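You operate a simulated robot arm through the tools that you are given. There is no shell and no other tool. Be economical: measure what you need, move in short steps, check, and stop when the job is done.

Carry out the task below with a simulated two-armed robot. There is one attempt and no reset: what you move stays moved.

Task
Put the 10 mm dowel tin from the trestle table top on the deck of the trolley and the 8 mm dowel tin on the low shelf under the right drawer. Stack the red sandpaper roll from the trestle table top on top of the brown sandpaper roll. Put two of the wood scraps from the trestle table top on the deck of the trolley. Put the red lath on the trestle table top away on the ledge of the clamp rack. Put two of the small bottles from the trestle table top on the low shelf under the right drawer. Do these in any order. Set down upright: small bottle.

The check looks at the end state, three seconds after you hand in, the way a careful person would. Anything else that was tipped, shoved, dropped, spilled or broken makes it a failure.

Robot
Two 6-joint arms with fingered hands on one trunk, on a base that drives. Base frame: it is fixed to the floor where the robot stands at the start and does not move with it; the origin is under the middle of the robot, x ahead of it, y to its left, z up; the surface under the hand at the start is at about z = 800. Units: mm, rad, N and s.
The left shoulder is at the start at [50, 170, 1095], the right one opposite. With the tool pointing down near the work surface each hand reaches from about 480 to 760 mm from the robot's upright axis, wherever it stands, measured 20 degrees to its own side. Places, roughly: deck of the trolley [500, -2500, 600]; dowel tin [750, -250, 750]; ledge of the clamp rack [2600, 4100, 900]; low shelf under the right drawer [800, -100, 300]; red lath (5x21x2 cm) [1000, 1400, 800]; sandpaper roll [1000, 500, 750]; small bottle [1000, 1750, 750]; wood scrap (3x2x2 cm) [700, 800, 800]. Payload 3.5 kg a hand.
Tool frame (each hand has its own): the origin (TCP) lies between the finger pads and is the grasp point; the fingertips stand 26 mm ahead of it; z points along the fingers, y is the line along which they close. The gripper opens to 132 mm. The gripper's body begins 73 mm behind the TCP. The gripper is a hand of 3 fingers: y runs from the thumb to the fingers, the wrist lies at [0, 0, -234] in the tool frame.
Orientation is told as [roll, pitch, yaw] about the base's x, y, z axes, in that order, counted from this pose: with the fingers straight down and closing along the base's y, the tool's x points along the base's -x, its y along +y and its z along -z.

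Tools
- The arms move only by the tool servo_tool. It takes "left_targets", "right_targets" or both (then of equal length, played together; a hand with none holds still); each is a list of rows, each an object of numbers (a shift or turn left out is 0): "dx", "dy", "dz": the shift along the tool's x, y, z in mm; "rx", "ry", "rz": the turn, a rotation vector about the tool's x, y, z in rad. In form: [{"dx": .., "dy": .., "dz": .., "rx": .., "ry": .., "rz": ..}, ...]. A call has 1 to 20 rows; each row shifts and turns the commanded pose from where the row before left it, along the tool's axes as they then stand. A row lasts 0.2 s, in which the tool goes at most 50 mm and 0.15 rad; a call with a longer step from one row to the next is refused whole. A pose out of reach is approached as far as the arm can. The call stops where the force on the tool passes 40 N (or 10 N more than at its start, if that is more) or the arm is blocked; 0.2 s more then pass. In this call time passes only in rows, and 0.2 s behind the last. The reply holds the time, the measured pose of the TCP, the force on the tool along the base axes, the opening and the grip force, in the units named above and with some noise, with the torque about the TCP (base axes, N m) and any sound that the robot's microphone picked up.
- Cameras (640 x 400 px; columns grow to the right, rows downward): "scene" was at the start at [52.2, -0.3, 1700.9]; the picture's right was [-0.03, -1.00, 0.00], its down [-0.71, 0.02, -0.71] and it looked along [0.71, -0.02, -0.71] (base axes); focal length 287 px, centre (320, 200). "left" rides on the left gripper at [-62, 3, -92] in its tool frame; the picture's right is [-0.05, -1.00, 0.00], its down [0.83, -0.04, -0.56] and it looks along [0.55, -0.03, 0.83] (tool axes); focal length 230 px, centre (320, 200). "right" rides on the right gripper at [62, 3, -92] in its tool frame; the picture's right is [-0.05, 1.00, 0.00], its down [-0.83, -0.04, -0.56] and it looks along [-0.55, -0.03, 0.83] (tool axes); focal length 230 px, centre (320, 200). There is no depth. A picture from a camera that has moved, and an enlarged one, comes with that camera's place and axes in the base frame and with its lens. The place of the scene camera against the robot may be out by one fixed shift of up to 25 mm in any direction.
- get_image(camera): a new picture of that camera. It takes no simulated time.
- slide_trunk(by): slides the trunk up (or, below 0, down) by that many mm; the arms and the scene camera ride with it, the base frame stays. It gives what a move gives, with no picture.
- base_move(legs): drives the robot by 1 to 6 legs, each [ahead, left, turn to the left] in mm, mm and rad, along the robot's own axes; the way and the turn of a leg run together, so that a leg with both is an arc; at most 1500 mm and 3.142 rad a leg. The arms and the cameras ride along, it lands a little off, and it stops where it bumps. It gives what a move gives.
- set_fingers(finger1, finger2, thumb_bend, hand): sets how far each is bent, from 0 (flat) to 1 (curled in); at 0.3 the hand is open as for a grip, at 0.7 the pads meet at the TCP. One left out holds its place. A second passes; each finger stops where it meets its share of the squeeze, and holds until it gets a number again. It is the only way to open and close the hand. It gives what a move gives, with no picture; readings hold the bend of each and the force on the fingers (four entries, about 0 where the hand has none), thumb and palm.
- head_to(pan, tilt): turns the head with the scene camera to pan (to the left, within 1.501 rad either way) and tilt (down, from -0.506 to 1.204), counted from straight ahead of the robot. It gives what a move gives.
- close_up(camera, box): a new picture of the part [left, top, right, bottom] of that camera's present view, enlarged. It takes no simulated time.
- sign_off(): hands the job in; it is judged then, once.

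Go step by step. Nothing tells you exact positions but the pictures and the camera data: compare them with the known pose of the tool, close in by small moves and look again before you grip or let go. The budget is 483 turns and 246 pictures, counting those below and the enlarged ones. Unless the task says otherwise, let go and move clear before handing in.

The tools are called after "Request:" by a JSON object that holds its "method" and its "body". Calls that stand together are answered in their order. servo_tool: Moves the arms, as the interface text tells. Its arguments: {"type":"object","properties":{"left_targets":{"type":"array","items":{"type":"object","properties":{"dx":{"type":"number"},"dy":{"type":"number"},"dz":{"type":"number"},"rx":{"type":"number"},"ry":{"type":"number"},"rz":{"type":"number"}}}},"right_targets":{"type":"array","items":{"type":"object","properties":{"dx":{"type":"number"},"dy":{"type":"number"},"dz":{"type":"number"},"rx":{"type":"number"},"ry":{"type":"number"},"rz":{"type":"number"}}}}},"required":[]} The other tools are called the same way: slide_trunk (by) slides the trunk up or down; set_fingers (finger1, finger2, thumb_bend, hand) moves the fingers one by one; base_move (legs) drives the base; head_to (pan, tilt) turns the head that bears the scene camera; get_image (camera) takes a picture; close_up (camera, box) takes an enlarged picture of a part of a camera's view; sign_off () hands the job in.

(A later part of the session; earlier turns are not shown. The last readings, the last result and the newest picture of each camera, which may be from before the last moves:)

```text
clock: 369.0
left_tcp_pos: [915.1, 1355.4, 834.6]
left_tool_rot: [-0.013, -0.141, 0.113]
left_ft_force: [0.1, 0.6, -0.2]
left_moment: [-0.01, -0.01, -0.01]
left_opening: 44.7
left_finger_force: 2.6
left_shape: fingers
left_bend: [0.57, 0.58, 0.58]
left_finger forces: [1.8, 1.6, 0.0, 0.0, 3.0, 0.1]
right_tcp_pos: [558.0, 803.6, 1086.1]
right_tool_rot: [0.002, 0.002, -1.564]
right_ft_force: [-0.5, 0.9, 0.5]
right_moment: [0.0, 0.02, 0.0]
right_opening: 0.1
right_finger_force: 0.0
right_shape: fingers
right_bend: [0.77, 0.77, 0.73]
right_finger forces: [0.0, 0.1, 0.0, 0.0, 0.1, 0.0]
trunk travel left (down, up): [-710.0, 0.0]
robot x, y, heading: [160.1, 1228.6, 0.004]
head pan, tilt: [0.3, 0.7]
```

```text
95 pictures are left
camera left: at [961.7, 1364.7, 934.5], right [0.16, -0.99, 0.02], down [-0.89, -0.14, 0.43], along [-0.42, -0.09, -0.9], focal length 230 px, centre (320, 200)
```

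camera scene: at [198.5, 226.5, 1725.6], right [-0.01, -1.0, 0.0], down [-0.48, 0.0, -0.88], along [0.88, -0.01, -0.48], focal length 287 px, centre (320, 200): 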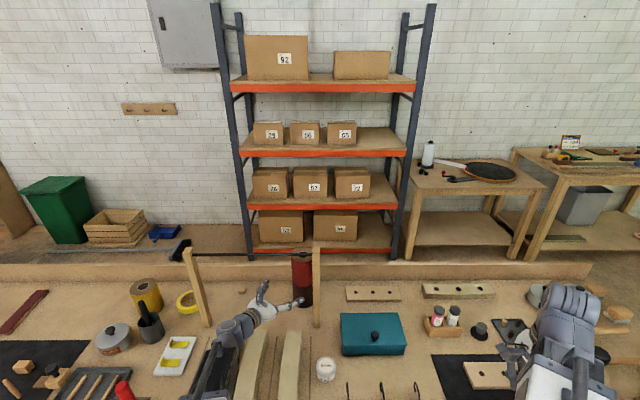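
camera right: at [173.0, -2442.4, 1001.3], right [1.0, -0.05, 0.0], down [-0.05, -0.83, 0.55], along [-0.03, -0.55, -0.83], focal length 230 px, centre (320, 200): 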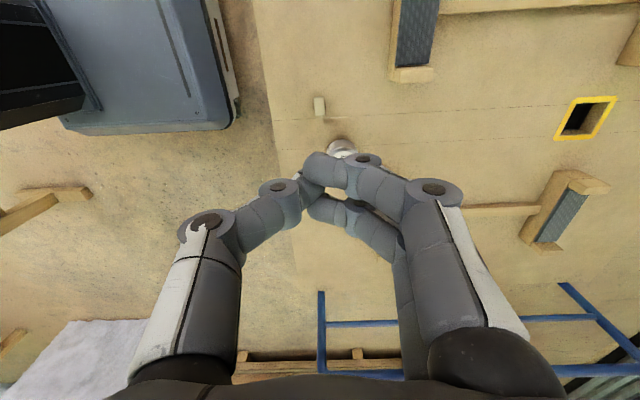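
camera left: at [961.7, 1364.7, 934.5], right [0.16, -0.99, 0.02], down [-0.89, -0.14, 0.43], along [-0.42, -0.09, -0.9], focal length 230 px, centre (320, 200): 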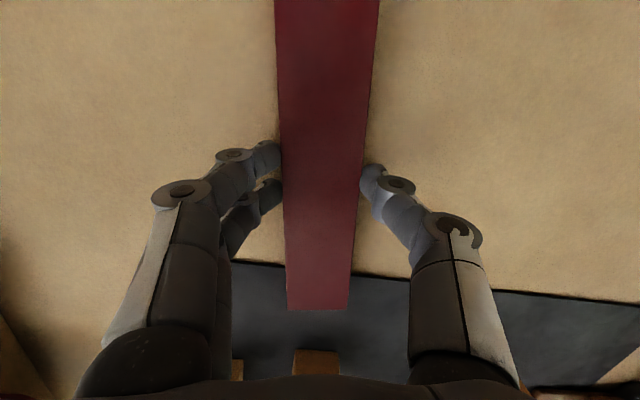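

Request:
{"method": "set_fingers", "body": {"hand": "left", "finger1": 0.68, "finger2": 0.68, "thumb_bend": 0.67}}

Request:
{"method": "servo_tool", "body": {"left_targets": [{"dz": -4}, {"dz": -15}, {"dz": -30}, {"dz": -30}, {"dz": -30}]}}

Request:
{"method": "get_image", "body": {"camera": "left"}}

```text
clock: 370.0
left_tcp_pos: [915.7, 1354.9, 834.9]
left_tool_rot: [-0.013, -0.142, 0.112]
left_ft_force: [0.1, -0.2, 0.1]
left_moment: [0.0, 0.04, 0.0]
left_opening: 42.1
left_finger_force: 13.2
left_shape: fingers
left_bend: [0.59, 0.59, 0.61]
left_finger forces: [6.8, 6.6, 0.1, 0.0, 13.3, 0.1]
right_tcp_pos: [557.7, 803.5, 1085.4]
right_tool_rot: [0.002, 0.001, -1.563]
right_ft_force: [-0.6, 0.4, 0.2]
right_moment: [-0.02, 0.02, -0.06]
right_opening: 0.4
right_finger_force: 0.1
right_shape: fingers
right_bend: [0.77, 0.77, 0.73]
right_finger forces: [0.0, 0.0, 0.1, 0.1, 0.0, 0.1]
trunk travel left (down, up): [-710.0, 0.0]
robot x, y, heading: [159.5, 1227.1, 0.006]
head pan, tilt: [0.3, 0.7]
```

```text
clock: 371.2
left_tcp_pos: [900.1, 1353.0, 941.8]
left_tool_rot: [-0.014, -0.14, 0.113]
left_ft_force: [-0.3, 0.7, -1.4]
left_moment: [0.04, 0.02, 0.03]
left_opening: 42.4
left_finger_force: 13.5
left_shape: fingers
left_bend: [0.59, 0.59, 0.61]
left_finger forces: [6.7, 6.5, 0.1, 0.0, 13.2, 0.0]
right_tcp_pos: [558.5, 804.3, 1085.9]
right_tool_rot: [0.002, 0.002, -1.563]
right_ft_force: [0.5, 0.2, -0.1]
right_moment: [-0.02, -0.01, 0.02]
right_opening: 0.0
right_finger_force: 0.0
right_shape: fingers
right_bend: [0.77, 0.77, 0.73]
right_finger forces: [0.0, 0.0, 0.1, 0.0, 0.1, 0.0]
trunk travel left (down, up): [-710.0, 0.0]
robot x, y, heading: [158.4, 1226.9, 0.007]
head pan, tilt: [0.3, 0.7]
```

```text
94 pictures are left
camera left: at [946.8, 1363.0, 1041.2], right [0.16, -0.99, 0.02], down [-0.89, -0.14, 0.43], along [-0.43, -0.09, -0.9], focal length 230 px, centre (320, 200)
```

left: 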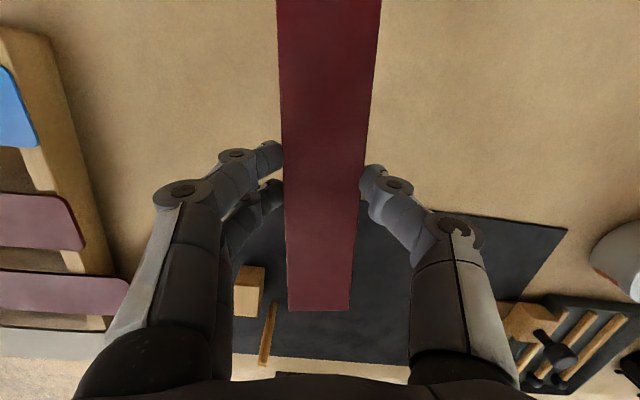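

Solid grip on the lath. Raising, backing out and driving to the left end to scout the way to the clamp rack.

Request:
{"method": "servo_tool", "body": {"left_targets": [{"dz": -30}, {"dz": -30}]}}

Request:
{"method": "base_move", "body": {"legs": [[-420, 0, -0.007], [0, 1220, 0]]}}

Request:
{"method": "head_to", "body": {"pan": 0.4, "tilt": 0.3}}

Request:
{"method": "get_image", "body": {"camera": "scene"}}

```text
clock: 371.8
left_tcp_pos: [892.3, 1350.8, 999.0]
left_tool_rot: [-0.015, -0.14, 0.113]
left_ft_force: [-1.4, -0.5, -0.4]
left_moment: [-0.04, 0.03, 0.02]
left_opening: 41.9
left_finger_force: 13.8
left_shape: fingers
left_bend: [0.59, 0.59, 0.61]
left_finger forces: [6.7, 6.5, 0.0, 0.0, 13.2, 0.0]
right_tcp_pos: [559.1, 804.1, 1086.7]
right_tool_rot: [0.004, 0.002, -1.564]
right_ft_force: [-1.5, -0.7, 0.7]
right_moment: [0.0, 0.0, 0.01]
right_opening: 0.2
right_finger_force: 0.1
right_shape: fingers
right_bend: [0.77, 0.77, 0.73]
right_finger forces: [0.1, 0.1, 0.0, 0.0, 0.0, 0.1]
trunk travel left (down, up): [-710.0, 0.0]
robot x, y, heading: [156.2, 1225.8, 0.005]
head pan, tilt: [0.3, 0.7]
```

```text
clock: 380.4
left_tcp_pos: [449.2, 2614.7, 1000.0]
left_tool_rot: [-0.014, -0.141, 0.116]
left_ft_force: [-0.5, 0.9, -1.1]
left_moment: [-0.01, 0.02, 0.03]
left_opening: 42.0
left_finger_force: 14.3
left_shape: fingers
left_bend: [0.59, 0.59, 0.61]
left_finger forces: [6.6, 6.5, 0.0, 0.0, 13.2, 0.1]
right_tcp_pos: [120.5, 2067.2, 1085.2]
right_tool_rot: [0.002, 0.003, -1.558]
right_ft_force: [-0.2, -0.6, -0.5]
right_moment: [-0.04, -0.02, 0.02]
right_opening: 0.0
right_finger_force: 0.1
right_shape: fingers
right_bend: [0.77, 0.77, 0.73]
right_finger forces: [0.0, 0.0, 0.0, 0.0, 0.1, 0.0]
trunk travel left (down, up): [-710.0, 0.0]
robot x, y, heading: [-279.7, 2486.6, 0.012]
head pan, tilt: [0.3, 0.7]
```

```text
clock: 381.2
left_tcp_pos: [450.8, 2614.6, 998.8]
left_tool_rot: [-0.014, -0.141, 0.116]
left_ft_force: [0.3, 0.7, -1.0]
left_moment: [0.0, 0.0, -0.01]
left_opening: 42.2
left_finger_force: 13.3
left_shape: fingers
left_bend: [0.59, 0.59, 0.61]
left_finger forces: [6.7, 6.5, 0.0, 0.0, 13.2, 0.0]
right_tcp_pos: [119.4, 2067.3, 1084.8]
right_tool_rot: [0.001, 0.001, -1.558]
right_ft_force: [-0.5, -0.6, -0.1]
right_moment: [-0.02, -0.04, 0.01]
right_opening: 0.0
right_finger_force: 0.1
right_shape: fingers
right_bend: [0.77, 0.77, 0.73]
right_finger forces: [0.0, 0.1, 0.0, 0.0, 0.1, 0.1]
trunk travel left (down, up): [-710.0, 0.0]
robot x, y, heading: [-277.7, 2485.8, 0.007]
head pan, tilt: [0.4, 0.3]
```

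```text
93 pictures are left
camera scene: at [-222.9, 2526.7, 1743.9], right [0.4, -0.92, 0.0], down [-0.27, -0.12, -0.95], along [0.88, 0.38, -0.3], focal length 287 px, centre (320, 200)
```

scene: 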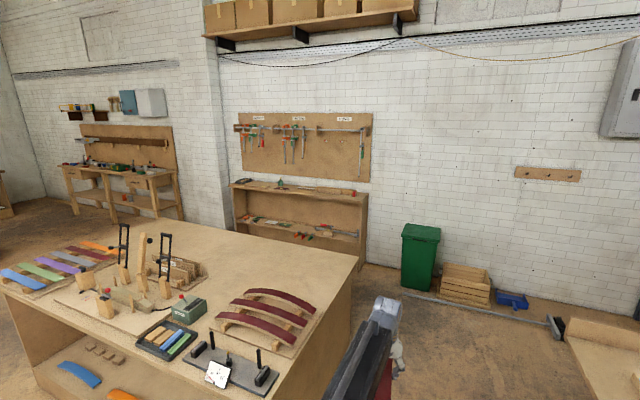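

The way is clear: past the bench (x≤1230) toward the cabinet under the clamp board (front ≈2500, y from ≈3200). Driving in stages.

Request:
{"method": "base_move", "body": {"legs": [[1000, 0, -0.01], [940, 0, 0]]}}

Request:
{"method": "head_to", "body": {"pan": 0.6, "tilt": 0.35}}

Request:
{"method": "get_image", "body": {"camera": "scene"}}

```text
clock: 390.8
left_tcp_pos: [2368.6, 2565.7, 998.9]
left_tool_rot: [-0.013, -0.141, 0.078]
left_ft_force: [0.1, 0.2, -1.1]
left_moment: [0.01, 0.02, 0.03]
left_opening: 42.2
left_finger_force: 13.0
left_shape: fingers
left_bend: [0.59, 0.59, 0.61]
left_finger forces: [6.7, 6.5, 0.0, 0.0, 13.2, 0.0]
right_tcp_pos: [2016.4, 2031.7, 1084.9]
right_tool_rot: [0.003, 0.003, -1.597]
right_ft_force: [0.1, -0.3, 0.7]
right_moment: [-0.04, -0.05, 0.0]
right_opening: 0.3
right_finger_force: 0.1
right_shape: fingers
right_bend: [0.77, 0.77, 0.73]
right_finger forces: [0.0, 0.1, 0.0, 0.1, 0.1, 0.1]
trunk travel left (down, up): [-710.0, 0.0]
robot x, y, heading: [1634.5, 2471.3, -0.029]
head pan, tilt: [0.4, 0.3]
```

```text
clock: 391.6
left_tcp_pos: [2368.0, 2566.0, 1000.3]
left_tool_rot: [-0.014, -0.142, 0.077]
left_ft_force: [0.6, -0.3, -0.9]
left_moment: [0.01, -0.01, -0.04]
left_opening: 42.2
left_finger_force: 13.5
left_shape: fingers
left_bend: [0.59, 0.59, 0.61]
left_finger forces: [6.7, 6.6, 0.0, 0.0, 13.2, 0.1]
right_tcp_pos: [2017.7, 2031.2, 1085.3]
right_tool_rot: [0.0, 0.002, -1.596]
right_ft_force: [0.3, -0.4, 0.2]
right_moment: [-0.05, -0.02, -0.04]
right_opening: 0.1
right_finger_force: 0.0
right_shape: fingers
right_bend: [0.77, 0.77, 0.73]
right_finger forces: [0.0, 0.0, 0.0, 0.0, 0.0, 0.1]
trunk travel left (down, up): [-710.0, 0.0]
robot x, y, heading: [1631.9, 2467.1, -0.029]
head pan, tilt: [0.6, 0.351]
```

```text
92 pictures are left
camera scene: at [1682.8, 2521.4, 1739.3], right [0.54, -0.84, 0.0], down [-0.29, -0.19, -0.94], along [0.79, 0.51, -0.34], focal length 287 px, centre (320, 200)
```

scene: 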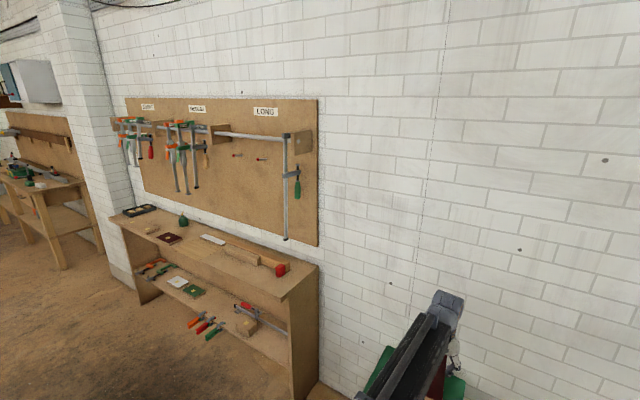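

The cabinet top spans x≈2445–2720, y≈3190–4790; the right end is free beside the mallet. Moving beside it and looking from above.

Request:
{"method": "base_move", "body": {"legs": [[0, 640, 0.029]]}}

Request:
{"method": "servo_tool", "body": {"left_targets": [{"dz": -30, "rx": 0.015, "rz": 0.105}, {"dz": -30}]}}

Request:
{"method": "base_move", "body": {"legs": [[100, 0, 0]]}}

Request:
{"method": "get_image", "body": {"camera": "left"}}

Request:
{"method": "get_image", "body": {"camera": "scene"}}

```text
clock: 394.0
left_tcp_pos: [2389.8, 2967.0, 998.9]
left_tool_rot: [-0.015, -0.141, 0.203]
left_ft_force: [-0.1, -1.0, -1.3]
left_moment: [0.05, 0.05, 0.01]
left_opening: 42.3
left_finger_force: 13.1
left_shape: fingers
left_bend: [0.59, 0.6, 0.61]
left_finger forces: [6.7, 6.7, 0.0, 0.0, 13.3, 0.1]
right_tcp_pos: [2105.8, 2394.1, 1085.5]
right_tool_rot: [0.002, 0.002, -1.476]
right_ft_force: [-0.3, 0.0, 0.7]
right_moment: [0.03, 0.0, -0.01]
right_opening: 0.1
right_finger_force: 0.0
right_shape: fingers
right_bend: [0.77, 0.77, 0.73]
right_finger forces: [0.0, 0.1, 0.1, 0.1, 0.0, 0.0]
trunk travel left (down, up): [-710.0, 0.0]
robot x, y, heading: [1672.4, 2780.3, 0.094]
head pan, tilt: [0.6, 0.351]
stopped in leg 1: the robot was blocked; the commanded pose is now the measured one
```

```text
clock: 394.6
left_tcp_pos: [2378.8, 2964.7, 1057.3]
left_tool_rot: [-0.015, -0.142, 0.094]
left_ft_force: [0.1, -0.4, -1.5]
left_moment: [0.01, 0.0, 0.01]
left_opening: 42.3
left_finger_force: 13.1
left_shape: fingers
left_bend: [0.59, 0.6, 0.61]
left_finger forces: [6.7, 6.6, 0.1, 0.1, 13.4, 0.0]
right_tcp_pos: [2104.7, 2393.5, 1085.4]
right_tool_rot: [0.003, 0.003, -1.476]
right_ft_force: [-0.4, -0.2, -0.9]
right_moment: [-0.03, 0.0, 0.02]
right_opening: 0.0
right_finger_force: 0.1
right_shape: fingers
right_bend: [0.77, 0.77, 0.73]
right_finger forces: [0.0, 0.0, 0.0, 0.0, 0.1, 0.1]
trunk travel left (down, up): [-710.0, 0.0]
robot x, y, heading: [1670.0, 2778.5, 0.09]
head pan, tilt: [0.6, 0.351]
```

```text
clock: 395.8
left_tcp_pos: [2480.6, 2975.7, 1056.8]
left_tool_rot: [-0.014, -0.14, 0.095]
left_ft_force: [0.2, -0.2, -1.2]
left_moment: [-0.03, 0.02, -0.02]
left_opening: 42.3
left_finger_force: 13.4
left_shape: fingers
left_bend: [0.59, 0.6, 0.61]
left_finger forces: [6.7, 6.5, 0.0, 0.0, 13.2, 0.0]
right_tcp_pos: [2206.1, 2403.7, 1085.2]
right_tool_rot: [0.001, 0.001, -1.475]
right_ft_force: [-0.4, 0.5, -0.5]
right_moment: [-0.04, 0.06, 0.0]
right_opening: 0.3
right_finger_force: 0.1
right_shape: fingers
right_bend: [0.77, 0.77, 0.73]
right_finger forces: [0.0, 0.1, 0.0, 0.1, 0.1, 0.0]
trunk travel left (down, up): [-710.0, 0.0]
robot x, y, heading: [1767.5, 2794.3, 0.096]
head pan, tilt: [0.6, 0.351]
```

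```text
91 pictures are left
camera left: at [2527.0, 2983.7, 1156.0], right [0.14, -0.99, 0.02], down [-0.89, -0.12, 0.43], along [-0.43, -0.08, -0.9], focal length 230 px, centre (320, 200)
```

left: 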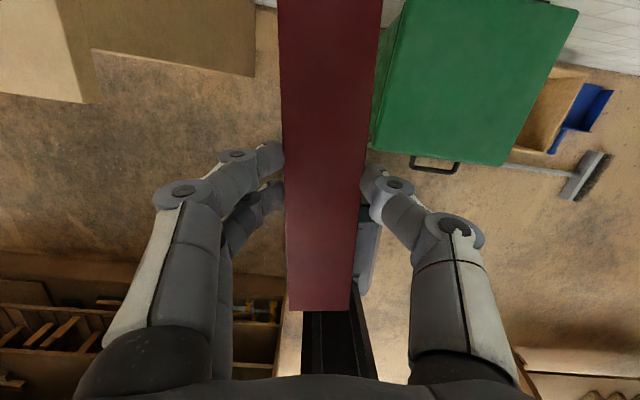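

```text
90 pictures are left
camera scene: at [1816.3, 2848.4, 1739.2], right [0.64, -0.77, 0.0], down [-0.27, -0.22, -0.94], along [0.72, 0.6, -0.34], focal length 287 px, centre (320, 200)
```

scene: 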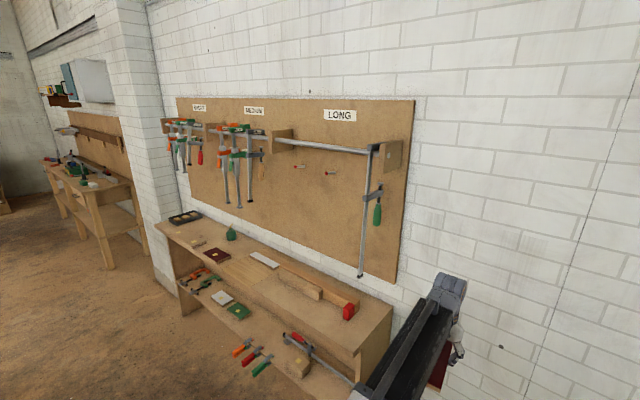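

The base touched the bench end (it reaches x≈1600). I back off slightly, straighten, move further forward with the hand drawn in, then go left.

Request:
{"method": "base_move", "body": {"legs": [[0, -60, -0.096]]}}

Request:
{"method": "servo_tool", "body": {"left_targets": [{"dx": 36, "dz": -5}, {"dx": 36, "dz": -5}, {"dx": 36, "dz": -5}]}}

Request:
{"method": "base_move", "body": {"legs": [[165, 0, 0]]}}

Request:
{"method": "get_image", "body": {"camera": "left"}}

Request:
{"method": "head_to", "body": {"pan": 1.4, "tilt": 0.9}}

Request:
{"method": "get_image", "body": {"camera": "scene"}}

```text
clock: 396.7
left_tcp_pos: [2495.5, 2844.4, 1058.3]
left_tool_rot: [-0.011, -0.143, -0.003]
left_ft_force: [-0.5, -0.5, -0.4]
left_moment: [0.0, -0.02, 0.0]
left_opening: 42.2
left_finger_force: 13.3
left_shape: fingers
left_bend: [0.59, 0.6, 0.61]
left_finger forces: [6.7, 6.6, 0.1, 0.0, 13.2, 0.0]
right_tcp_pos: [2167.6, 2302.0, 1086.2]
right_tool_rot: [0.002, 0.001, -1.573]
right_ft_force: [-0.9, -1.6, -0.1]
right_moment: [0.03, 0.01, 0.0]
right_opening: 0.1
right_finger_force: 0.0
right_shape: fingers
right_bend: [0.77, 0.77, 0.73]
right_finger forces: [0.1, 0.0, 0.0, 0.1, 0.0, 0.0]
trunk travel left (down, up): [-710.0, 0.0]
robot x, y, heading: [1774.6, 2730.3, -0.003]
head pan, tilt: [0.6, 0.351]
```

```text
clock: 397.5
left_tcp_pos: [2388.3, 2846.1, 1055.3]
left_tool_rot: [-0.014, -0.142, -0.003]
left_ft_force: [-0.3, -0.1, -1.4]
left_moment: [0.03, 0.02, -0.04]
left_opening: 42.5
left_finger_force: 13.5
left_shape: fingers
left_bend: [0.59, 0.6, 0.61]
left_finger forces: [6.7, 6.5, 0.1, 0.0, 13.2, 0.0]
right_tcp_pos: [2168.0, 2303.7, 1084.4]
right_tool_rot: [0.004, 0.002, -1.573]
right_ft_force: [-0.3, -0.3, 0.2]
right_moment: [-0.02, 0.01, -0.01]
right_opening: 0.0
right_finger_force: 0.1
right_shape: fingers
right_bend: [0.77, 0.77, 0.73]
right_finger forces: [0.0, 0.0, 0.0, 0.0, 0.1, 0.0]
trunk travel left (down, up): [-710.0, 0.0]
robot x, y, heading: [1774.2, 2731.4, -0.005]
head pan, tilt: [0.6, 0.351]
```

```text
clock: 399.0
left_tcp_pos: [2556.5, 2845.1, 1056.1]
left_tool_rot: [-0.013, -0.142, -0.004]
left_ft_force: [-0.2, 0.0, -0.8]
left_moment: [-0.01, 0.02, 0.02]
left_opening: 42.1
left_finger_force: 12.8
left_shape: fingers
left_bend: [0.59, 0.6, 0.61]
left_finger forces: [6.7, 6.5, 0.1, 0.0, 13.2, 0.0]
right_tcp_pos: [2333.3, 2302.3, 1085.1]
right_tool_rot: [-0.001, 0.002, -1.576]
right_ft_force: [0.9, -1.1, 0.0]
right_moment: [0.0, 0.01, 0.0]
right_opening: 0.0
right_finger_force: 0.1
right_shape: fingers
right_bend: [0.77, 0.77, 0.73]
right_finger forces: [0.1, 0.0, 0.0, 0.0, 0.1, 0.1]
trunk travel left (down, up): [-710.0, 0.0]
robot x, y, heading: [1937.8, 2730.8, -0.003]
head pan, tilt: [0.6, 0.351]
```

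```text
89 pictures are left
camera left: at [2603.3, 2849.3, 1154.8], right [0.05, -1.0, 0.02], down [-0.9, -0.03, 0.43], along [-0.43, -0.04, -0.9], focal length 230 px, centre (320, 200)
```

left: 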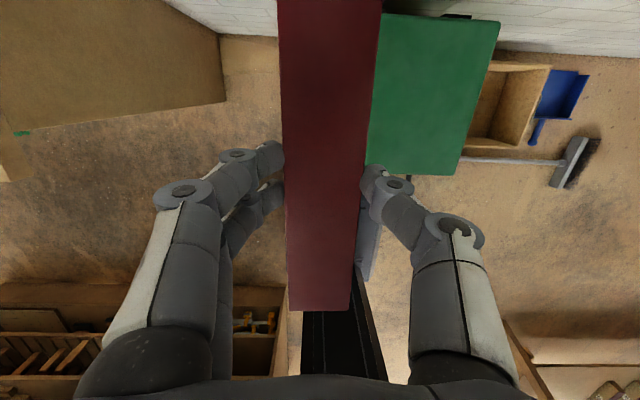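

```text
clock: 400.1
left_tcp_pos: [2555.4, 2845.3, 1055.3]
left_tool_rot: [-0.013, -0.142, -0.005]
left_ft_force: [0.6, 1.2, -1.6]
left_moment: [-0.01, 0.0, -0.01]
left_opening: 42.1
left_finger_force: 13.3
left_shape: fingers
left_bend: [0.59, 0.6, 0.61]
left_finger forces: [6.7, 6.5, 0.0, 0.0, 13.2, 0.0]
right_tcp_pos: [2333.7, 2302.5, 1085.3]
right_tool_rot: [0.001, 0.002, -1.574]
right_ft_force: [-0.2, -0.7, -0.3]
right_moment: [0.0, 0.03, -0.02]
right_opening: 0.0
right_finger_force: 0.0
right_shape: fingers
right_bend: [0.77, 0.77, 0.73]
right_finger forces: [0.0, 0.0, 0.1, 0.0, 0.1, 0.1]
trunk travel left (down, up): [-710.0, 0.0]
robot x, y, heading: [1937.9, 2731.1, -0.003]
head pan, tilt: [1.4, 0.901]
```

```text
88 pictures are left
camera scene: at [1923.4, 2806.6, 1691.7], right [0.98, -0.18, 0.0], down [-0.14, -0.77, -0.62], along [0.11, 0.61, -0.78], focal length 287 px, centre (320, 200)
```

scene: 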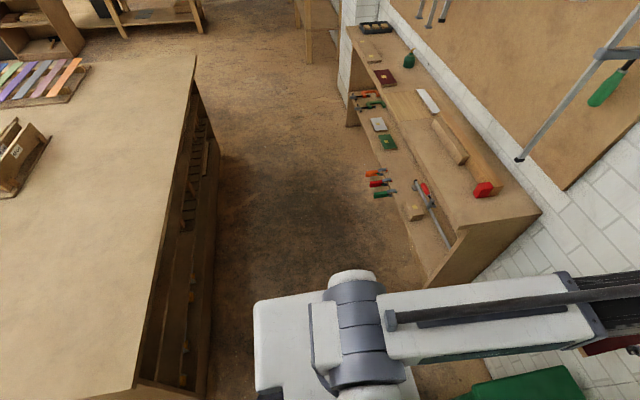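

The aisle is clear (bench edge x≈1518, cabinet front ≈2437). The free spot is the ledge's right end around y≈3252. Moving there and lowering in steps.

Request:
{"method": "base_move", "body": {"legs": [[0, 404, 0.003]]}}

Request:
{"method": "get_image", "body": {"camera": "left"}}

Request:
{"method": "head_to", "body": {"pan": 0.5, "tilt": 0.7}}

Request:
{"method": "get_image", "body": {"camera": "scene"}}

```text
clock: 402.6
left_tcp_pos: [2557.1, 3241.3, 1055.0]
left_tool_rot: [-0.016, -0.141, -0.003]
left_ft_force: [0.0, 0.2, -0.6]
left_moment: [0.0, -0.02, 0.01]
left_opening: 42.1
left_finger_force: 13.4
left_shape: fingers
left_bend: [0.59, 0.6, 0.61]
left_finger forces: [6.8, 6.6, 0.1, 0.0, 13.3, 0.1]
right_tcp_pos: [2334.5, 2699.8, 1086.9]
right_tool_rot: [0.0, 0.0, -1.574]
right_ft_force: [0.5, -0.3, 0.5]
right_moment: [0.01, 0.01, -0.01]
right_opening: 0.0
right_finger_force: 0.1
right_shape: fingers
right_bend: [0.77, 0.77, 0.73]
right_finger forces: [0.1, 0.1, 0.0, 0.1, 0.0, 0.0]
trunk travel left (down, up): [-710.0, 0.0]
robot x, y, heading: [1941.1, 3128.4, -0.009]
head pan, tilt: [1.4, 0.901]
```

```text
87 pictures are left
camera left: at [2604.0, 3245.9, 1155.4], right [0.04, -1.0, 0.02], down [-0.9, -0.03, 0.43], along [-0.43, -0.04, -0.9], focal length 230 px, centre (320, 200)
```

left: 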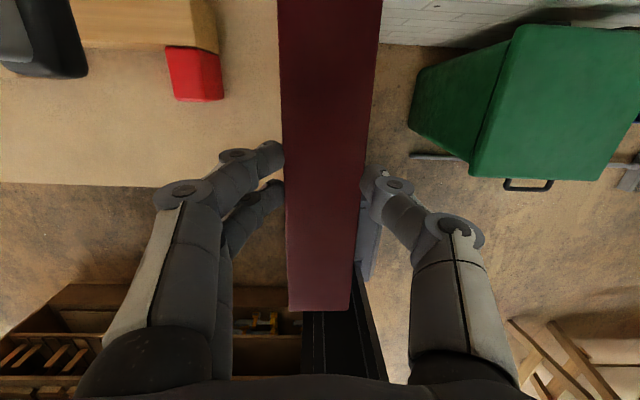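

```text
clock: 403.8
left_tcp_pos: [2556.8, 3240.9, 1055.8]
left_tool_rot: [-0.014, -0.141, -0.005]
left_ft_force: [0.2, -0.4, -0.9]
left_moment: [0.04, -0.02, -0.02]
left_opening: 42.1
left_finger_force: 13.1
left_shape: fingers
left_bend: [0.59, 0.6, 0.61]
left_finger forces: [6.7, 6.6, 0.0, 0.0, 13.3, 0.0]
right_tcp_pos: [2334.8, 2698.0, 1086.1]
right_tool_rot: [0.002, 0.002, -1.573]
right_ft_force: [0.4, -0.6, -0.9]
right_moment: [-0.01, 0.02, 0.01]
right_opening: 0.4
right_finger_force: 0.0
right_shape: fingers
right_bend: [0.77, 0.77, 0.73]
right_finger forces: [0.1, 0.1, 0.1, 0.0, 0.0, 0.0]
trunk travel left (down, up): [-710.0, 0.0]
robot x, y, heading: [1937.7, 3122.7, -0.004]
head pan, tilt: [0.499, 0.7]
```

```text
86 pictures are left
camera scene: at [1986.6, 3168.5, 1707.8], right [0.48, -0.88, 0.0], down [-0.57, -0.31, -0.76], along [0.67, 0.36, -0.64], focal length 287 px, centre (320, 200)
```

scene: 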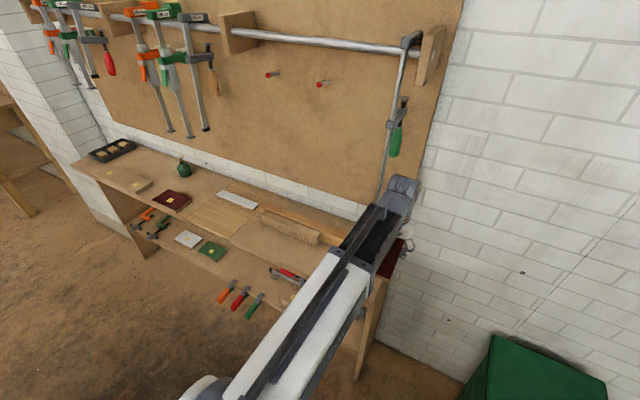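

I need to see the ledge's right edge; shifting the hand a bit left/forward at height and looking again.

Request:
{"method": "servo_tool", "body": {"left_targets": [{"dx": -26, "dy": 12, "dz": 4}, {"dx": -26, "dy": 12, "dz": 4}]}}

Request:
{"method": "get_image", "body": {"camera": "left"}}

Request:
{"method": "close_up", "body": {"camera": "scene", "box": [240, 170, 440, 300]}}

```text
clock: 404.4
left_tcp_pos: [2611.4, 3264.4, 1054.0]
left_tool_rot: [-0.013, -0.143, -0.002]
left_ft_force: [0.8, 1.0, -1.0]
left_moment: [-0.02, 0.01, -0.02]
left_opening: 42.3
left_finger_force: 13.1
left_shape: fingers
left_bend: [0.59, 0.6, 0.61]
left_finger forces: [6.7, 6.5, 0.0, 0.1, 13.2, 0.0]
right_tcp_pos: [2334.3, 2697.4, 1085.9]
right_tool_rot: [0.002, 0.002, -1.575]
right_ft_force: [1.3, -0.7, -0.3]
right_moment: [0.01, -0.01, -0.01]
right_opening: 0.0
right_finger_force: 0.1
right_shape: fingers
right_bend: [0.77, 0.77, 0.73]
right_finger forces: [0.0, 0.0, 0.0, 0.0, 0.1, 0.0]
trunk travel left (down, up): [-710.0, 0.0]
robot x, y, heading: [1939.9, 3123.4, 0.0]
head pan, tilt: [0.499, 0.7]
```

```text
85 pictures are left
camera left: at [2656.7, 3268.3, 1153.8], right [0.04, -1.0, 0.02], down [-0.9, -0.03, 0.43], along [-0.43, -0.04, -0.9], focal length 230 px, centre (320, 200)
```

left: 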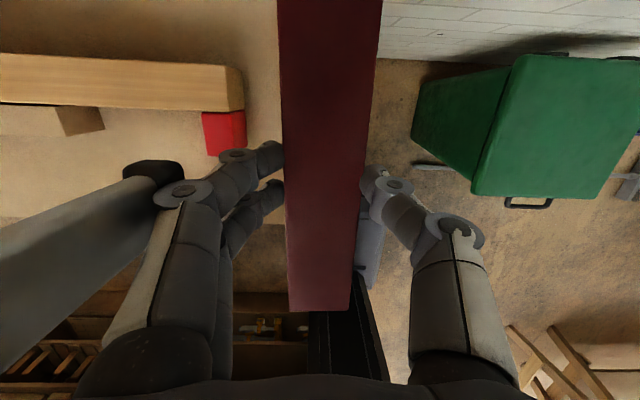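

```text
3.08 times, centred on (340, 235) of scene
camera zoom: at [1987.0, 3168.6, 1707.8], right [0.47, -0.88, 0.0], down [-0.57, -0.31, -0.76], along [0.67, 0.36, -0.64], focal length 882 px, centre (258, 92)
```

zoom: 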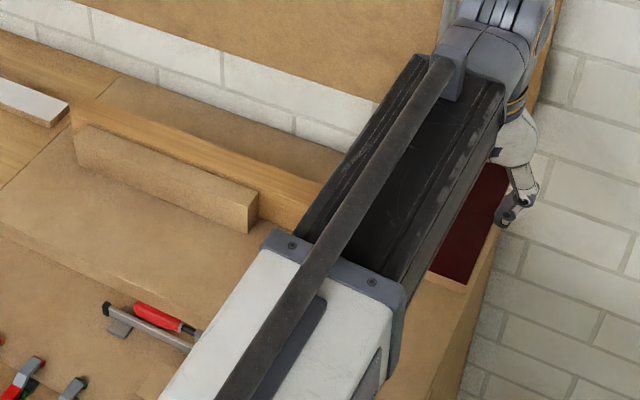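

Request:
{"method": "close_up", "body": {"camera": "scene", "box": [340, 210, 420, 300]}}

Request:
{"method": "close_up", "body": {"camera": "left", "box": [180, 80, 420, 260]}}

```text
4.44 times, centred on (380, 255) of scene
camera zoom: at [1987.0, 3168.6, 1707.8], right [0.47, -0.88, 0.0], down [-0.57, -0.31, -0.76], along [0.67, 0.36, -0.64], focal length 1275 px, centre (53, -44)
```

zoom: 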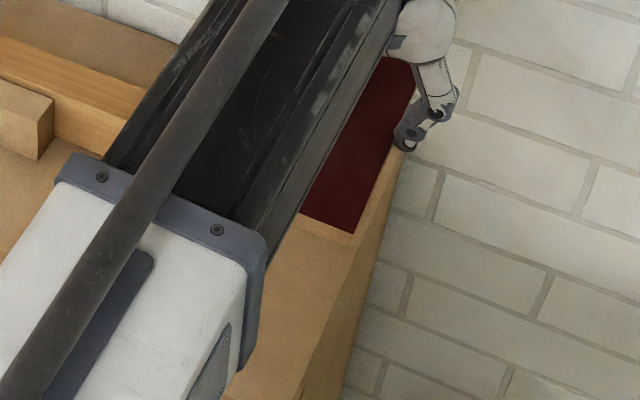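

```text
2.22 times, centred on (300, 170) of left
camera zoom: at [2656.7, 3268.3, 1153.8], right [0.04, -1.0, 0.02], down [-0.9, -0.03, 0.43], along [-0.43, -0.04, -0.9], focal length 511 px, centre (364, 267)
```

zoom: 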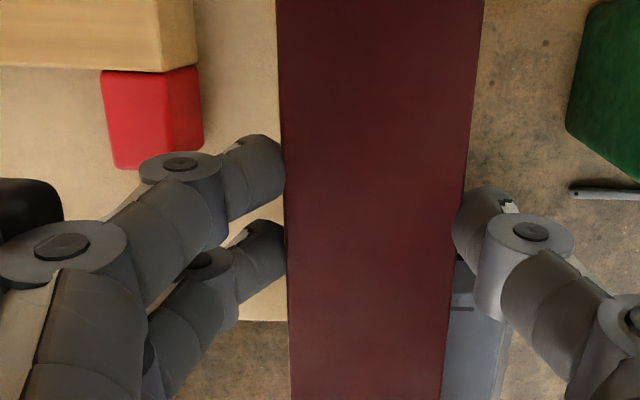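

Request:
{"method": "servo_tool", "body": {"left_targets": [{"dy": -45}, {"dy": -45}]}}

Request:
{"method": "close_up", "body": {"camera": "left", "box": [100, 0, 420, 240]}}

```text
clock: 405.0
left_tcp_pos: [2612.9, 3170.7, 1057.0]
left_tool_rot: [-0.015, -0.14, -0.006]
left_ft_force: [-0.1, 0.2, -0.4]
left_moment: [0.01, 0.0, 0.02]
left_opening: 42.2
left_finger_force: 13.3
left_shape: fingers
left_bend: [0.59, 0.6, 0.61]
left_finger forces: [6.7, 6.6, 0.0, 0.0, 13.4, 0.1]
right_tcp_pos: [2335.0, 2699.6, 1085.2]
right_tool_rot: [0.002, 0.002, -1.574]
right_ft_force: [-0.1, -0.3, -0.5]
right_moment: [0.01, 0.02, 0.01]
right_opening: 0.0
right_finger_force: 0.1
right_shape: fingers
right_bend: [0.77, 0.77, 0.73]
right_finger forces: [0.0, 0.0, 0.0, 0.0, 0.1, 0.1]
trunk travel left (down, up): [-710.0, 0.0]
robot x, y, heading: [1940.5, 3125.0, -0.007]
head pan, tilt: [0.499, 0.7]
```

```text
1.67 times, centred on (260, 120) of left
camera zoom: at [2658.6, 3175.7, 1155.9], right [0.05, -1.0, 0.02], down [-0.9, -0.03, 0.43], along [-0.43, -0.04, -0.9], focal length 384 px, centre (420, 333)
```

zoom: 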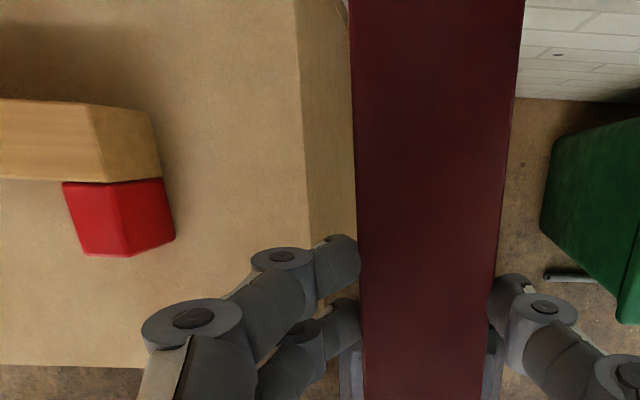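

The free spot beside the mallet is too narrow for fingers, and a long clamp hangs at about [2605, 3371]. Better: lay the lath parallel to the front edge at y≈3580 (free strip x≈2506–2625). I draw the hand back and turn it 90°.

Request:
{"method": "servo_tool", "body": {"left_targets": [{"dx": 33, "dz": -4.5}, {"dx": 33, "dz": -4.5}, {"dx": 33, "dz": -4.5}]}}

Request:
{"method": "servo_tool", "body": {"left_targets": [{"rx": -0.02, "rz": -0.1414}, {"rx": -0.02, "rz": -0.1414}, {"rx": -0.02, "rz": -0.1414}, {"rx": -0.02, "rz": -0.1414}, {"rx": -0.02, "rz": -0.1414}, {"rx": -0.02, "rz": -0.1414}, {"rx": -0.02, "rz": -0.1414}, {"rx": -0.02, "rz": -0.1414}, {"rx": -0.02, "rz": -0.1414}, {"rx": -0.02, "rz": -0.1414}, {"rx": -0.02, "rz": -0.1414}]}}

Request:
{"method": "get_image", "body": {"camera": "left"}}

```text
clock: 405.8
left_tcp_pos: [2508.7, 3174.8, 1054.9]
left_tool_rot: [-0.013, -0.143, -0.003]
left_ft_force: [0.7, 0.1, -0.9]
left_moment: [0.0, -0.01, -0.01]
left_opening: 42.3
left_finger_force: 13.3
left_shape: fingers
left_bend: [0.59, 0.6, 0.61]
left_finger forces: [6.7, 6.6, 0.0, 0.0, 13.2, 0.0]
right_tcp_pos: [2334.9, 2698.1, 1085.1]
right_tool_rot: [0.004, 0.002, -1.574]
right_ft_force: [0.0, -0.2, -0.7]
right_moment: [-0.04, 0.0, -0.02]
right_opening: 0.0
right_finger_force: 0.1
right_shape: fingers
right_bend: [0.77, 0.77, 0.73]
right_finger forces: [0.0, 0.0, 0.0, 0.0, 0.1, 0.0]
trunk travel left (down, up): [-710.0, 0.0]
robot x, y, heading: [1942.9, 3127.5, -0.002]
head pan, tilt: [0.499, 0.7]
```

```text
clock: 408.2
left_tcp_pos: [2511.1, 3179.0, 1055.6]
left_tool_rot: [-0.005, -0.127, 1.178]
left_ft_force: [-0.8, 0.2, -0.6]
left_moment: [0.03, 0.02, 0.01]
left_opening: 42.3
left_finger_force: 13.4
left_shape: fingers
left_bend: [0.59, 0.6, 0.61]
left_finger forces: [6.8, 6.6, 0.0, 0.1, 13.3, 0.0]
left hand out of reach, approached as far as the arm can: row 9, 10, 11
right_tcp_pos: [2335.6, 2698.7, 1085.6]
right_tool_rot: [0.002, 0.002, -1.576]
right_ft_force: [0.1, -0.2, 0.1]
right_moment: [0.0, -0.02, -0.01]
right_opening: 0.0
right_finger_force: 0.1
right_shape: fingers
right_bend: [0.77, 0.77, 0.73]
right_finger forces: [0.1, 0.0, 0.0, 0.0, 0.1, 0.0]
trunk travel left (down, up): [-710.0, 0.0]
robot x, y, heading: [1940.3, 3124.1, -0.006]
head pan, tilt: [0.499, 0.7]
```

```text
80 pictures are left
camera left: at [2525.0, 3225.0, 1154.6], right [0.94, -0.34, 0.01], down [-0.31, -0.84, 0.45], along [-0.14, -0.42, -0.89], focal length 230 px, centre (320, 200)
```

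left: 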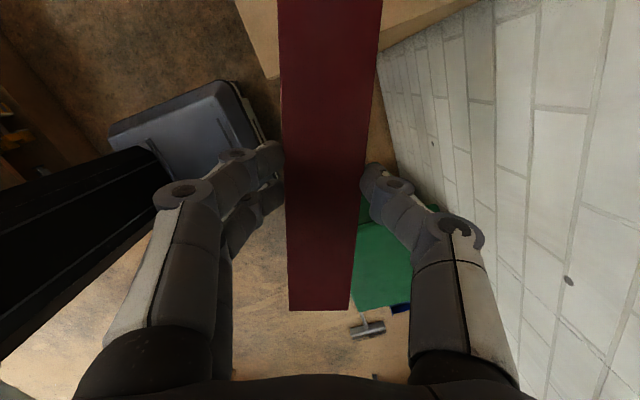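

The wrist stops at about 1.2 rad, so I turn the base left by 0.37 rad for the rest and then shift along the ledge.

Request:
{"method": "base_move", "body": {"legs": [[0, 0, 0.36]]}}

Request:
{"method": "get_image", "body": {"camera": "left"}}

Request:
{"method": "get_image", "body": {"camera": "scene"}}

```text
clock: 409.7
left_tcp_pos: [2455.0, 3375.1, 1057.0]
left_tool_rot: [-0.005, -0.126, 1.535]
left_ft_force: [0.1, -0.1, -1.4]
left_moment: [-0.02, -0.03, 0.01]
left_opening: 42.0
left_finger_force: 13.0
left_shape: fingers
left_bend: [0.59, 0.6, 0.61]
left_finger forces: [6.6, 6.4, 0.0, 0.1, 13.1, 0.0]
right_tcp_pos: [2460.3, 2865.4, 1086.4]
right_tool_rot: [0.003, 0.002, -1.216]
right_ft_force: [0.1, 0.1, -0.3]
right_moment: [-0.03, 0.01, -0.01]
right_opening: 0.0
right_finger_force: 0.0
right_shape: fingers
right_bend: [0.77, 0.77, 0.73]
right_finger forces: [0.1, 0.0, 0.1, 0.0, 0.0, 0.1]
trunk travel left (down, up): [-710.0, 0.0]
robot x, y, heading: [1940.5, 3129.0, 0.357]
head pan, tilt: [0.499, 0.7]
```

```text
79 pictures are left
camera left: at [2452.4, 3425.1, 1154.5], right [1.0, 0.02, 0.01], down [0.01, -0.89, 0.45], along [0.02, -0.45, -0.89], focal length 230 px, centre (320, 200)
```

left: 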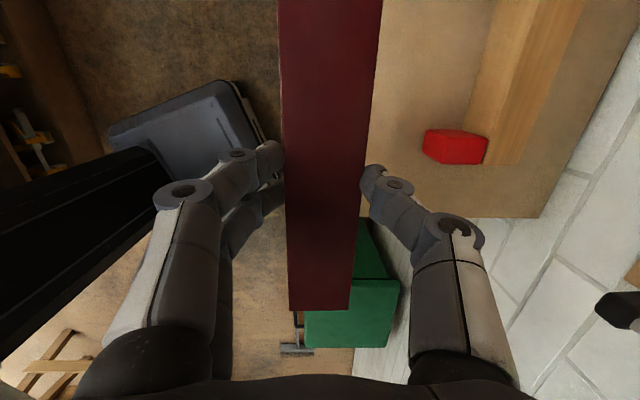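

```text
78 pictures are left
camera scene: at [1970.2, 3178.4, 1707.8], right [0.75, -0.66, 0.0], down [-0.42, -0.49, -0.76], along [0.5, 0.58, -0.64], focal length 287 px, centre (320, 200)
```

scene: 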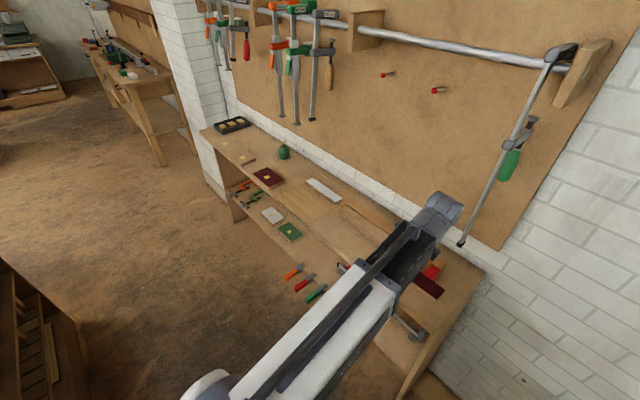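

The lath is now parallel to the ledge; ledge top is actually at z≈863 with its front at x≈2476. Shifting left, then forward to about [2535, 3565].

Request:
{"method": "base_move", "body": {"legs": [[0, 150, 0], [138, 0, 0]]}}

Request:
{"method": "get_image", "body": {"camera": "left"}}

Request:
{"method": "get_image", "body": {"camera": "scene"}}

```text
clock: 412.0
left_tcp_pos: [2533.0, 3568.9, 1054.2]
left_tool_rot: [-0.005, -0.126, 1.535]
left_ft_force: [0.7, 0.5, -1.1]
left_moment: [0.02, 0.01, -0.01]
left_opening: 42.1
left_finger_force: 13.0
left_shape: fingers
left_bend: [0.59, 0.6, 0.61]
left_finger forces: [6.6, 6.4, 0.0, 0.1, 13.0, 0.0]
right_tcp_pos: [2537.2, 3057.9, 1085.1]
right_tool_rot: [0.004, 0.001, -1.213]
right_ft_force: [0.7, -0.3, 0.0]
right_moment: [-0.02, 0.03, -0.01]
right_opening: 0.1
right_finger_force: 0.1
right_shape: fingers
right_bend: [0.77, 0.77, 0.73]
right_finger forces: [0.0, 0.0, 0.0, 0.0, 0.0, 0.1]
trunk travel left (down, up): [-710.0, 0.0]
robot x, y, heading: [2018.7, 3318.0, 0.356]
head pan, tilt: [0.499, 0.7]
```

```text
77 pictures are left
camera left: at [2530.2, 3617.0, 1153.9], right [1.0, 0.02, 0.01], down [0.01, -0.89, 0.45], along [0.02, -0.45, -0.89], focal length 230 px, centre (320, 200)
```

left: 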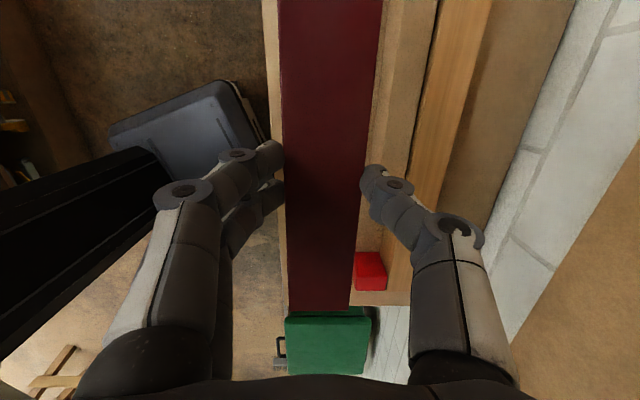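

```text
76 pictures are left
camera scene: at [2048.3, 3370.9, 1707.8], right [0.75, -0.66, 0.0], down [-0.42, -0.49, -0.76], along [0.5, 0.58, -0.64], focal length 287 px, centre (320, 200)
```

scene: 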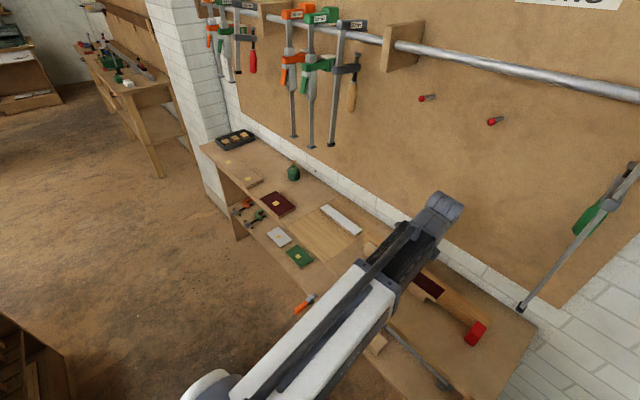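

The strip is free (x 2477–2595). Lowering straight down.

Request:
{"method": "servo_tool", "body": {"left_targets": [{"dx": 5.6, "dz": 39.6}, {"dx": 5.6, "dz": 39.6}, {"dx": 5.6, "dz": 39.6}]}}

Request:
{"method": "get_image", "body": {"camera": "left"}}

Request:
{"method": "get_image", "body": {"camera": "scene"}}

```text
clock: 412.8
left_tcp_pos: [2530.0, 3576.3, 934.7]
left_tool_rot: [-0.005, -0.121, 1.53]
left_ft_force: [0.0, -0.1, -0.9]
left_moment: [-0.03, 0.02, 0.0]
left_opening: 42.1
left_finger_force: 13.4
left_shape: fingers
left_bend: [0.59, 0.6, 0.61]
left_finger forces: [6.6, 6.5, 0.1, 0.0, 13.0, 0.0]
left hand out of reach, approached as far as the arm can: row 2, 3
right_tcp_pos: [2535.7, 3055.9, 1086.1]
right_tool_rot: [0.002, 0.002, -1.215]
right_ft_force: [0.7, 1.2, 0.5]
right_moment: [-0.03, -0.01, -0.01]
right_opening: 0.3
right_finger_force: 0.0
right_shape: fingers
right_bend: [0.77, 0.77, 0.73]
right_finger forces: [0.0, 0.0, 0.1, 0.1, 0.1, 0.1]
trunk travel left (down, up): [-710.0, 0.0]
robot x, y, heading: [2015.5, 3319.6, 0.349]
head pan, tilt: [0.499, 0.7]
```

```text
75 pictures are left
camera left: at [2528.2, 3626.9, 1033.0], right [1.0, 0.01, 0.01], down [0.0, -0.89, 0.45], along [0.01, -0.45, -0.89], focal length 230 px, centre (320, 200)
```

left: 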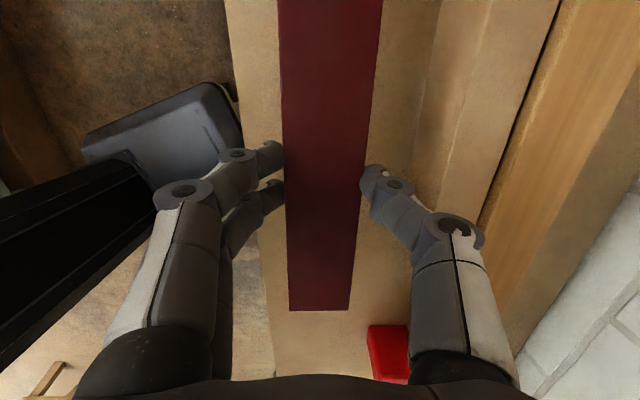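

```text
74 pictures are left
camera scene: at [2046.9, 3370.5, 1707.9], right [0.75, -0.66, 0.0], down [-0.42, -0.49, -0.76], along [0.5, 0.58, -0.64], focal length 287 px, centre (320, 200)
```

scene: 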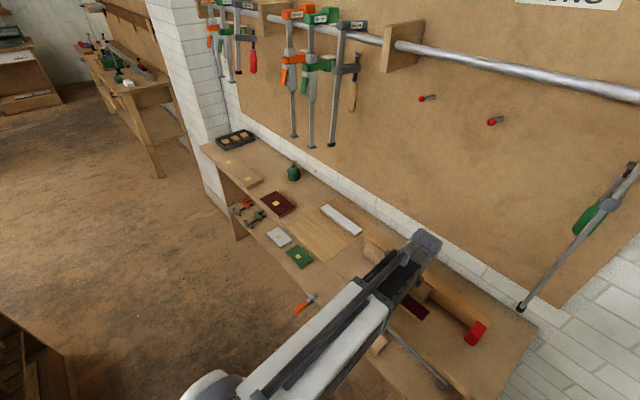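

The arm is at its limit there; I lower the last bit with the trunk in small steps.

Request:
{"method": "slide_trunk", "body": {"by": -28}}

Request:
{"method": "slide_trunk", "body": {"by": -4}}

```text
clock: 413.5
left_tcp_pos: [2530.3, 3576.3, 906.8]
left_tool_rot: [-0.005, -0.123, 1.527]
left_ft_force: [0.1, 0.7, -0.8]
left_moment: [0.0, 0.01, -0.02]
left_opening: 42.2
left_finger_force: 12.8
left_shape: fingers
left_bend: [0.59, 0.6, 0.61]
left_finger forces: [6.7, 6.3, 0.0, 0.1, 13.1, 0.1]
right_tcp_pos: [2536.2, 3056.1, 1058.2]
right_tool_rot: [0.003, 0.001, -1.217]
right_ft_force: [-0.4, -0.8, 0.8]
right_moment: [0.01, -0.01, -0.01]
right_opening: 0.0
right_finger_force: 0.2
right_shape: fingers
right_bend: [0.77, 0.77, 0.73]
right_finger forces: [0.0, 0.0, 0.0, 0.1, 0.0, 0.0]
trunk travel left (down, up): [-682.0, 28.0]
robot x, y, heading: [2021.3, 3318.3, 0.354]
head pan, tilt: [0.499, 0.7]
```

```text
clock: 414.0
left_tcp_pos: [2530.8, 3576.5, 903.6]
left_tool_rot: [-0.004, -0.12, 1.528]
left_ft_force: [-0.4, 0.2, -1.3]
left_moment: [-0.07, 0.03, 0.0]
left_opening: 42.3
left_finger_force: 13.6
left_shape: fingers
left_bend: [0.59, 0.6, 0.61]
left_finger forces: [6.6, 6.4, 0.0, 0.0, 13.0, 0.0]
right_tcp_pos: [2536.1, 3056.5, 1053.9]
right_tool_rot: [0.003, 0.001, -1.215]
right_ft_force: [0.6, -0.5, 0.7]
right_moment: [0.06, 0.01, -0.03]
right_opening: 0.0
right_finger_force: 0.0
right_shape: fingers
right_bend: [0.77, 0.77, 0.73]
right_finger forces: [0.0, 0.1, 0.0, 0.0, 0.0, 0.0]
trunk travel left (down, up): [-678.0, 32.0]
robot x, y, heading: [2020.0, 3316.8, 0.35]
head pan, tilt: [0.499, 0.7]
```

Request:
{"method": "slide_trunk", "body": {"by": -4}}

Request:
{"method": "slide_trunk", "body": {"by": -3}}

Request:
{"method": "get_image", "body": {"camera": "left"}}

```text
clock: 414.6
left_tcp_pos: [2531.1, 3576.2, 899.2]
left_tool_rot: [-0.004, -0.121, 1.528]
left_ft_force: [0.2, 0.6, -1.0]
left_moment: [0.01, 0.0, 0.0]
left_opening: 42.4
left_finger_force: 13.4
left_shape: fingers
left_bend: [0.59, 0.6, 0.61]
left_finger forces: [6.6, 6.4, 0.1, 0.0, 13.0, 0.0]
right_tcp_pos: [2535.6, 3056.1, 1049.9]
right_tool_rot: [0.004, 0.001, -1.215]
right_ft_force: [-0.2, 0.5, 0.1]
right_moment: [0.04, 0.0, -0.04]
right_opening: 0.0
right_finger_force: 0.1
right_shape: fingers
right_bend: [0.77, 0.77, 0.73]
right_finger forces: [0.0, 0.0, 0.1, 0.0, 0.0, 0.0]
trunk travel left (down, up): [-674.0, 36.0]
robot x, y, heading: [2015.0, 3314.6, 0.353]
head pan, tilt: [0.499, 0.7]
```

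```text
clock: 415.1
left_tcp_pos: [2530.5, 3576.9, 896.3]
left_tool_rot: [-0.005, -0.122, 1.53]
left_ft_force: [0.8, 0.4, -0.8]
left_moment: [-0.03, -0.03, -0.04]
left_opening: 42.0
left_finger_force: 12.9
left_shape: fingers
left_bend: [0.59, 0.6, 0.61]
left_finger forces: [6.8, 6.3, 0.0, 0.1, 13.2, 0.1]
right_tcp_pos: [2537.2, 3056.2, 1047.5]
right_tool_rot: [0.002, 0.003, -1.216]
right_ft_force: [-0.2, -1.1, -0.7]
right_moment: [0.01, 0.02, -0.02]
right_opening: 0.1
right_finger_force: 0.0
right_shape: fingers
right_bend: [0.77, 0.77, 0.73]
right_finger forces: [0.0, 0.0, 0.1, 0.0, 0.0, 0.0]
trunk travel left (down, up): [-671.0, 39.0]
robot x, y, heading: [2019.8, 3315.9, 0.353]
head pan, tilt: [0.499, 0.7]
```

```text
73 pictures are left
camera left: at [2527.9, 3626.7, 994.5], right [1.0, 0.01, 0.01], down [0.0, -0.89, 0.45], along [0.01, -0.45, -0.89], focal length 230 px, centre (320, 200)
```

left: 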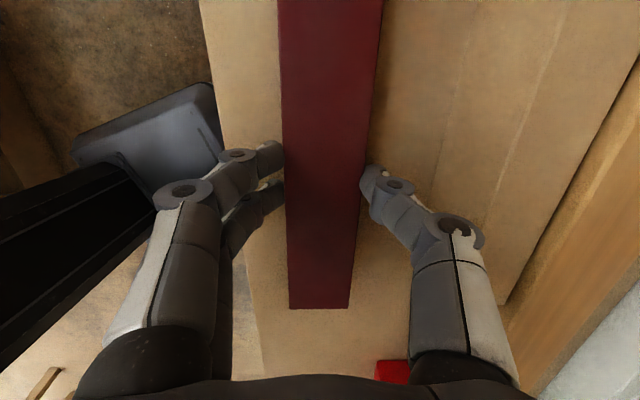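

Request:
{"method": "slide_trunk", "body": {"by": -5}}

Request:
{"method": "slide_trunk", "body": {"by": -4}}

Request:
{"method": "slide_trunk", "body": {"by": -4}}

```text
clock: 415.6
left_tcp_pos: [2529.6, 3577.0, 892.7]
left_tool_rot: [-0.008, -0.123, 1.528]
left_ft_force: [-2.3, 2.1, 20.4]
left_moment: [-0.12, 0.46, -0.12]
left_opening: 42.0
left_finger_force: 22.5
left_shape: fingers
left_bend: [0.6, 0.63, 0.61]
left_finger forces: [7.3, 24.2, 0.0, 0.0, 13.7, 0.0]
right_tcp_pos: [2534.8, 3056.1, 1041.9]
right_tool_rot: [0.003, 0.001, -1.216]
right_ft_force: [0.6, -0.6, -0.1]
right_moment: [0.02, 0.01, 0.01]
right_opening: 0.0
right_finger_force: 0.1
right_shape: fingers
right_bend: [0.77, 0.77, 0.73]
right_finger forces: [0.1, 0.0, 0.1, 0.0, 0.0, 0.0]
trunk travel left (down, up): [-666.0, 44.0]
robot x, y, heading: [2014.6, 3317.6, 0.359]
head pan, tilt: [0.499, 0.7]
```

```text
clock: 416.1
left_tcp_pos: [2529.7, 3577.2, 891.7]
left_tool_rot: [-0.01, -0.125, 1.53]
left_ft_force: [-4.9, -2.0, 22.7]
left_moment: [-0.23, 0.6, 0.03]
left_opening: 42.0
left_finger_force: 24.1
left_shape: fingers
left_bend: [0.6, 0.65, 0.62]
left_finger forces: [8.2, 25.8, 0.1, 0.0, 12.9, 0.0]
right_tcp_pos: [2534.6, 3055.1, 1040.3]
right_tool_rot: [0.006, 0.003, -1.214]
right_ft_force: [-0.3, -0.1, 0.1]
right_moment: [0.0, 0.02, 0.0]
right_opening: 0.0
right_finger_force: 0.1
right_shape: fingers
right_bend: [0.77, 0.77, 0.73]
right_finger forces: [0.0, 0.0, 0.0, 0.0, 0.0, 0.0]
trunk travel left (down, up): [-663.0, 47.0]
robot x, y, heading: [2015.7, 3317.6, 0.356]
head pan, tilt: [0.499, 0.7]
stopped: the force on the tool passed its limit at 44 N (the readings are from after the stop); the commanded pose is now the measured one
```

```text
clock: 416.5
left_tcp_pos: [2529.8, 3576.0, 891.2]
left_tool_rot: [-0.009, -0.126, 1.526]
left_ft_force: [-6.6, -2.8, 24.9]
left_moment: [-0.33, 0.69, 0.03]
left_opening: 42.0
left_finger_force: 24.6
left_shape: fingers
left_bend: [0.6, 0.65, 0.62]
left_finger forces: [8.3, 27.8, 0.1, 0.1, 12.7, 0.0]
right_tcp_pos: [2534.3, 3056.0, 1037.2]
right_tool_rot: [0.004, -0.001, -1.216]
right_ft_force: [-0.2, -0.6, -0.7]
right_moment: [-0.01, 0.0, -0.03]
right_opening: 0.0
right_finger_force: 0.1
right_shape: fingers
right_bend: [0.77, 0.77, 0.73]
right_finger forces: [0.0, 0.0, 0.1, 0.0, 0.1, 0.1]
trunk travel left (down, up): [-661.0, 49.0]
robot x, y, heading: [2017.8, 3320.4, 0.358]
head pan, tilt: [0.499, 0.7]
stopped: the force on the tool passed its limit at 45 N (the readings are from after the stop); the commanded pose is now the measured one
```

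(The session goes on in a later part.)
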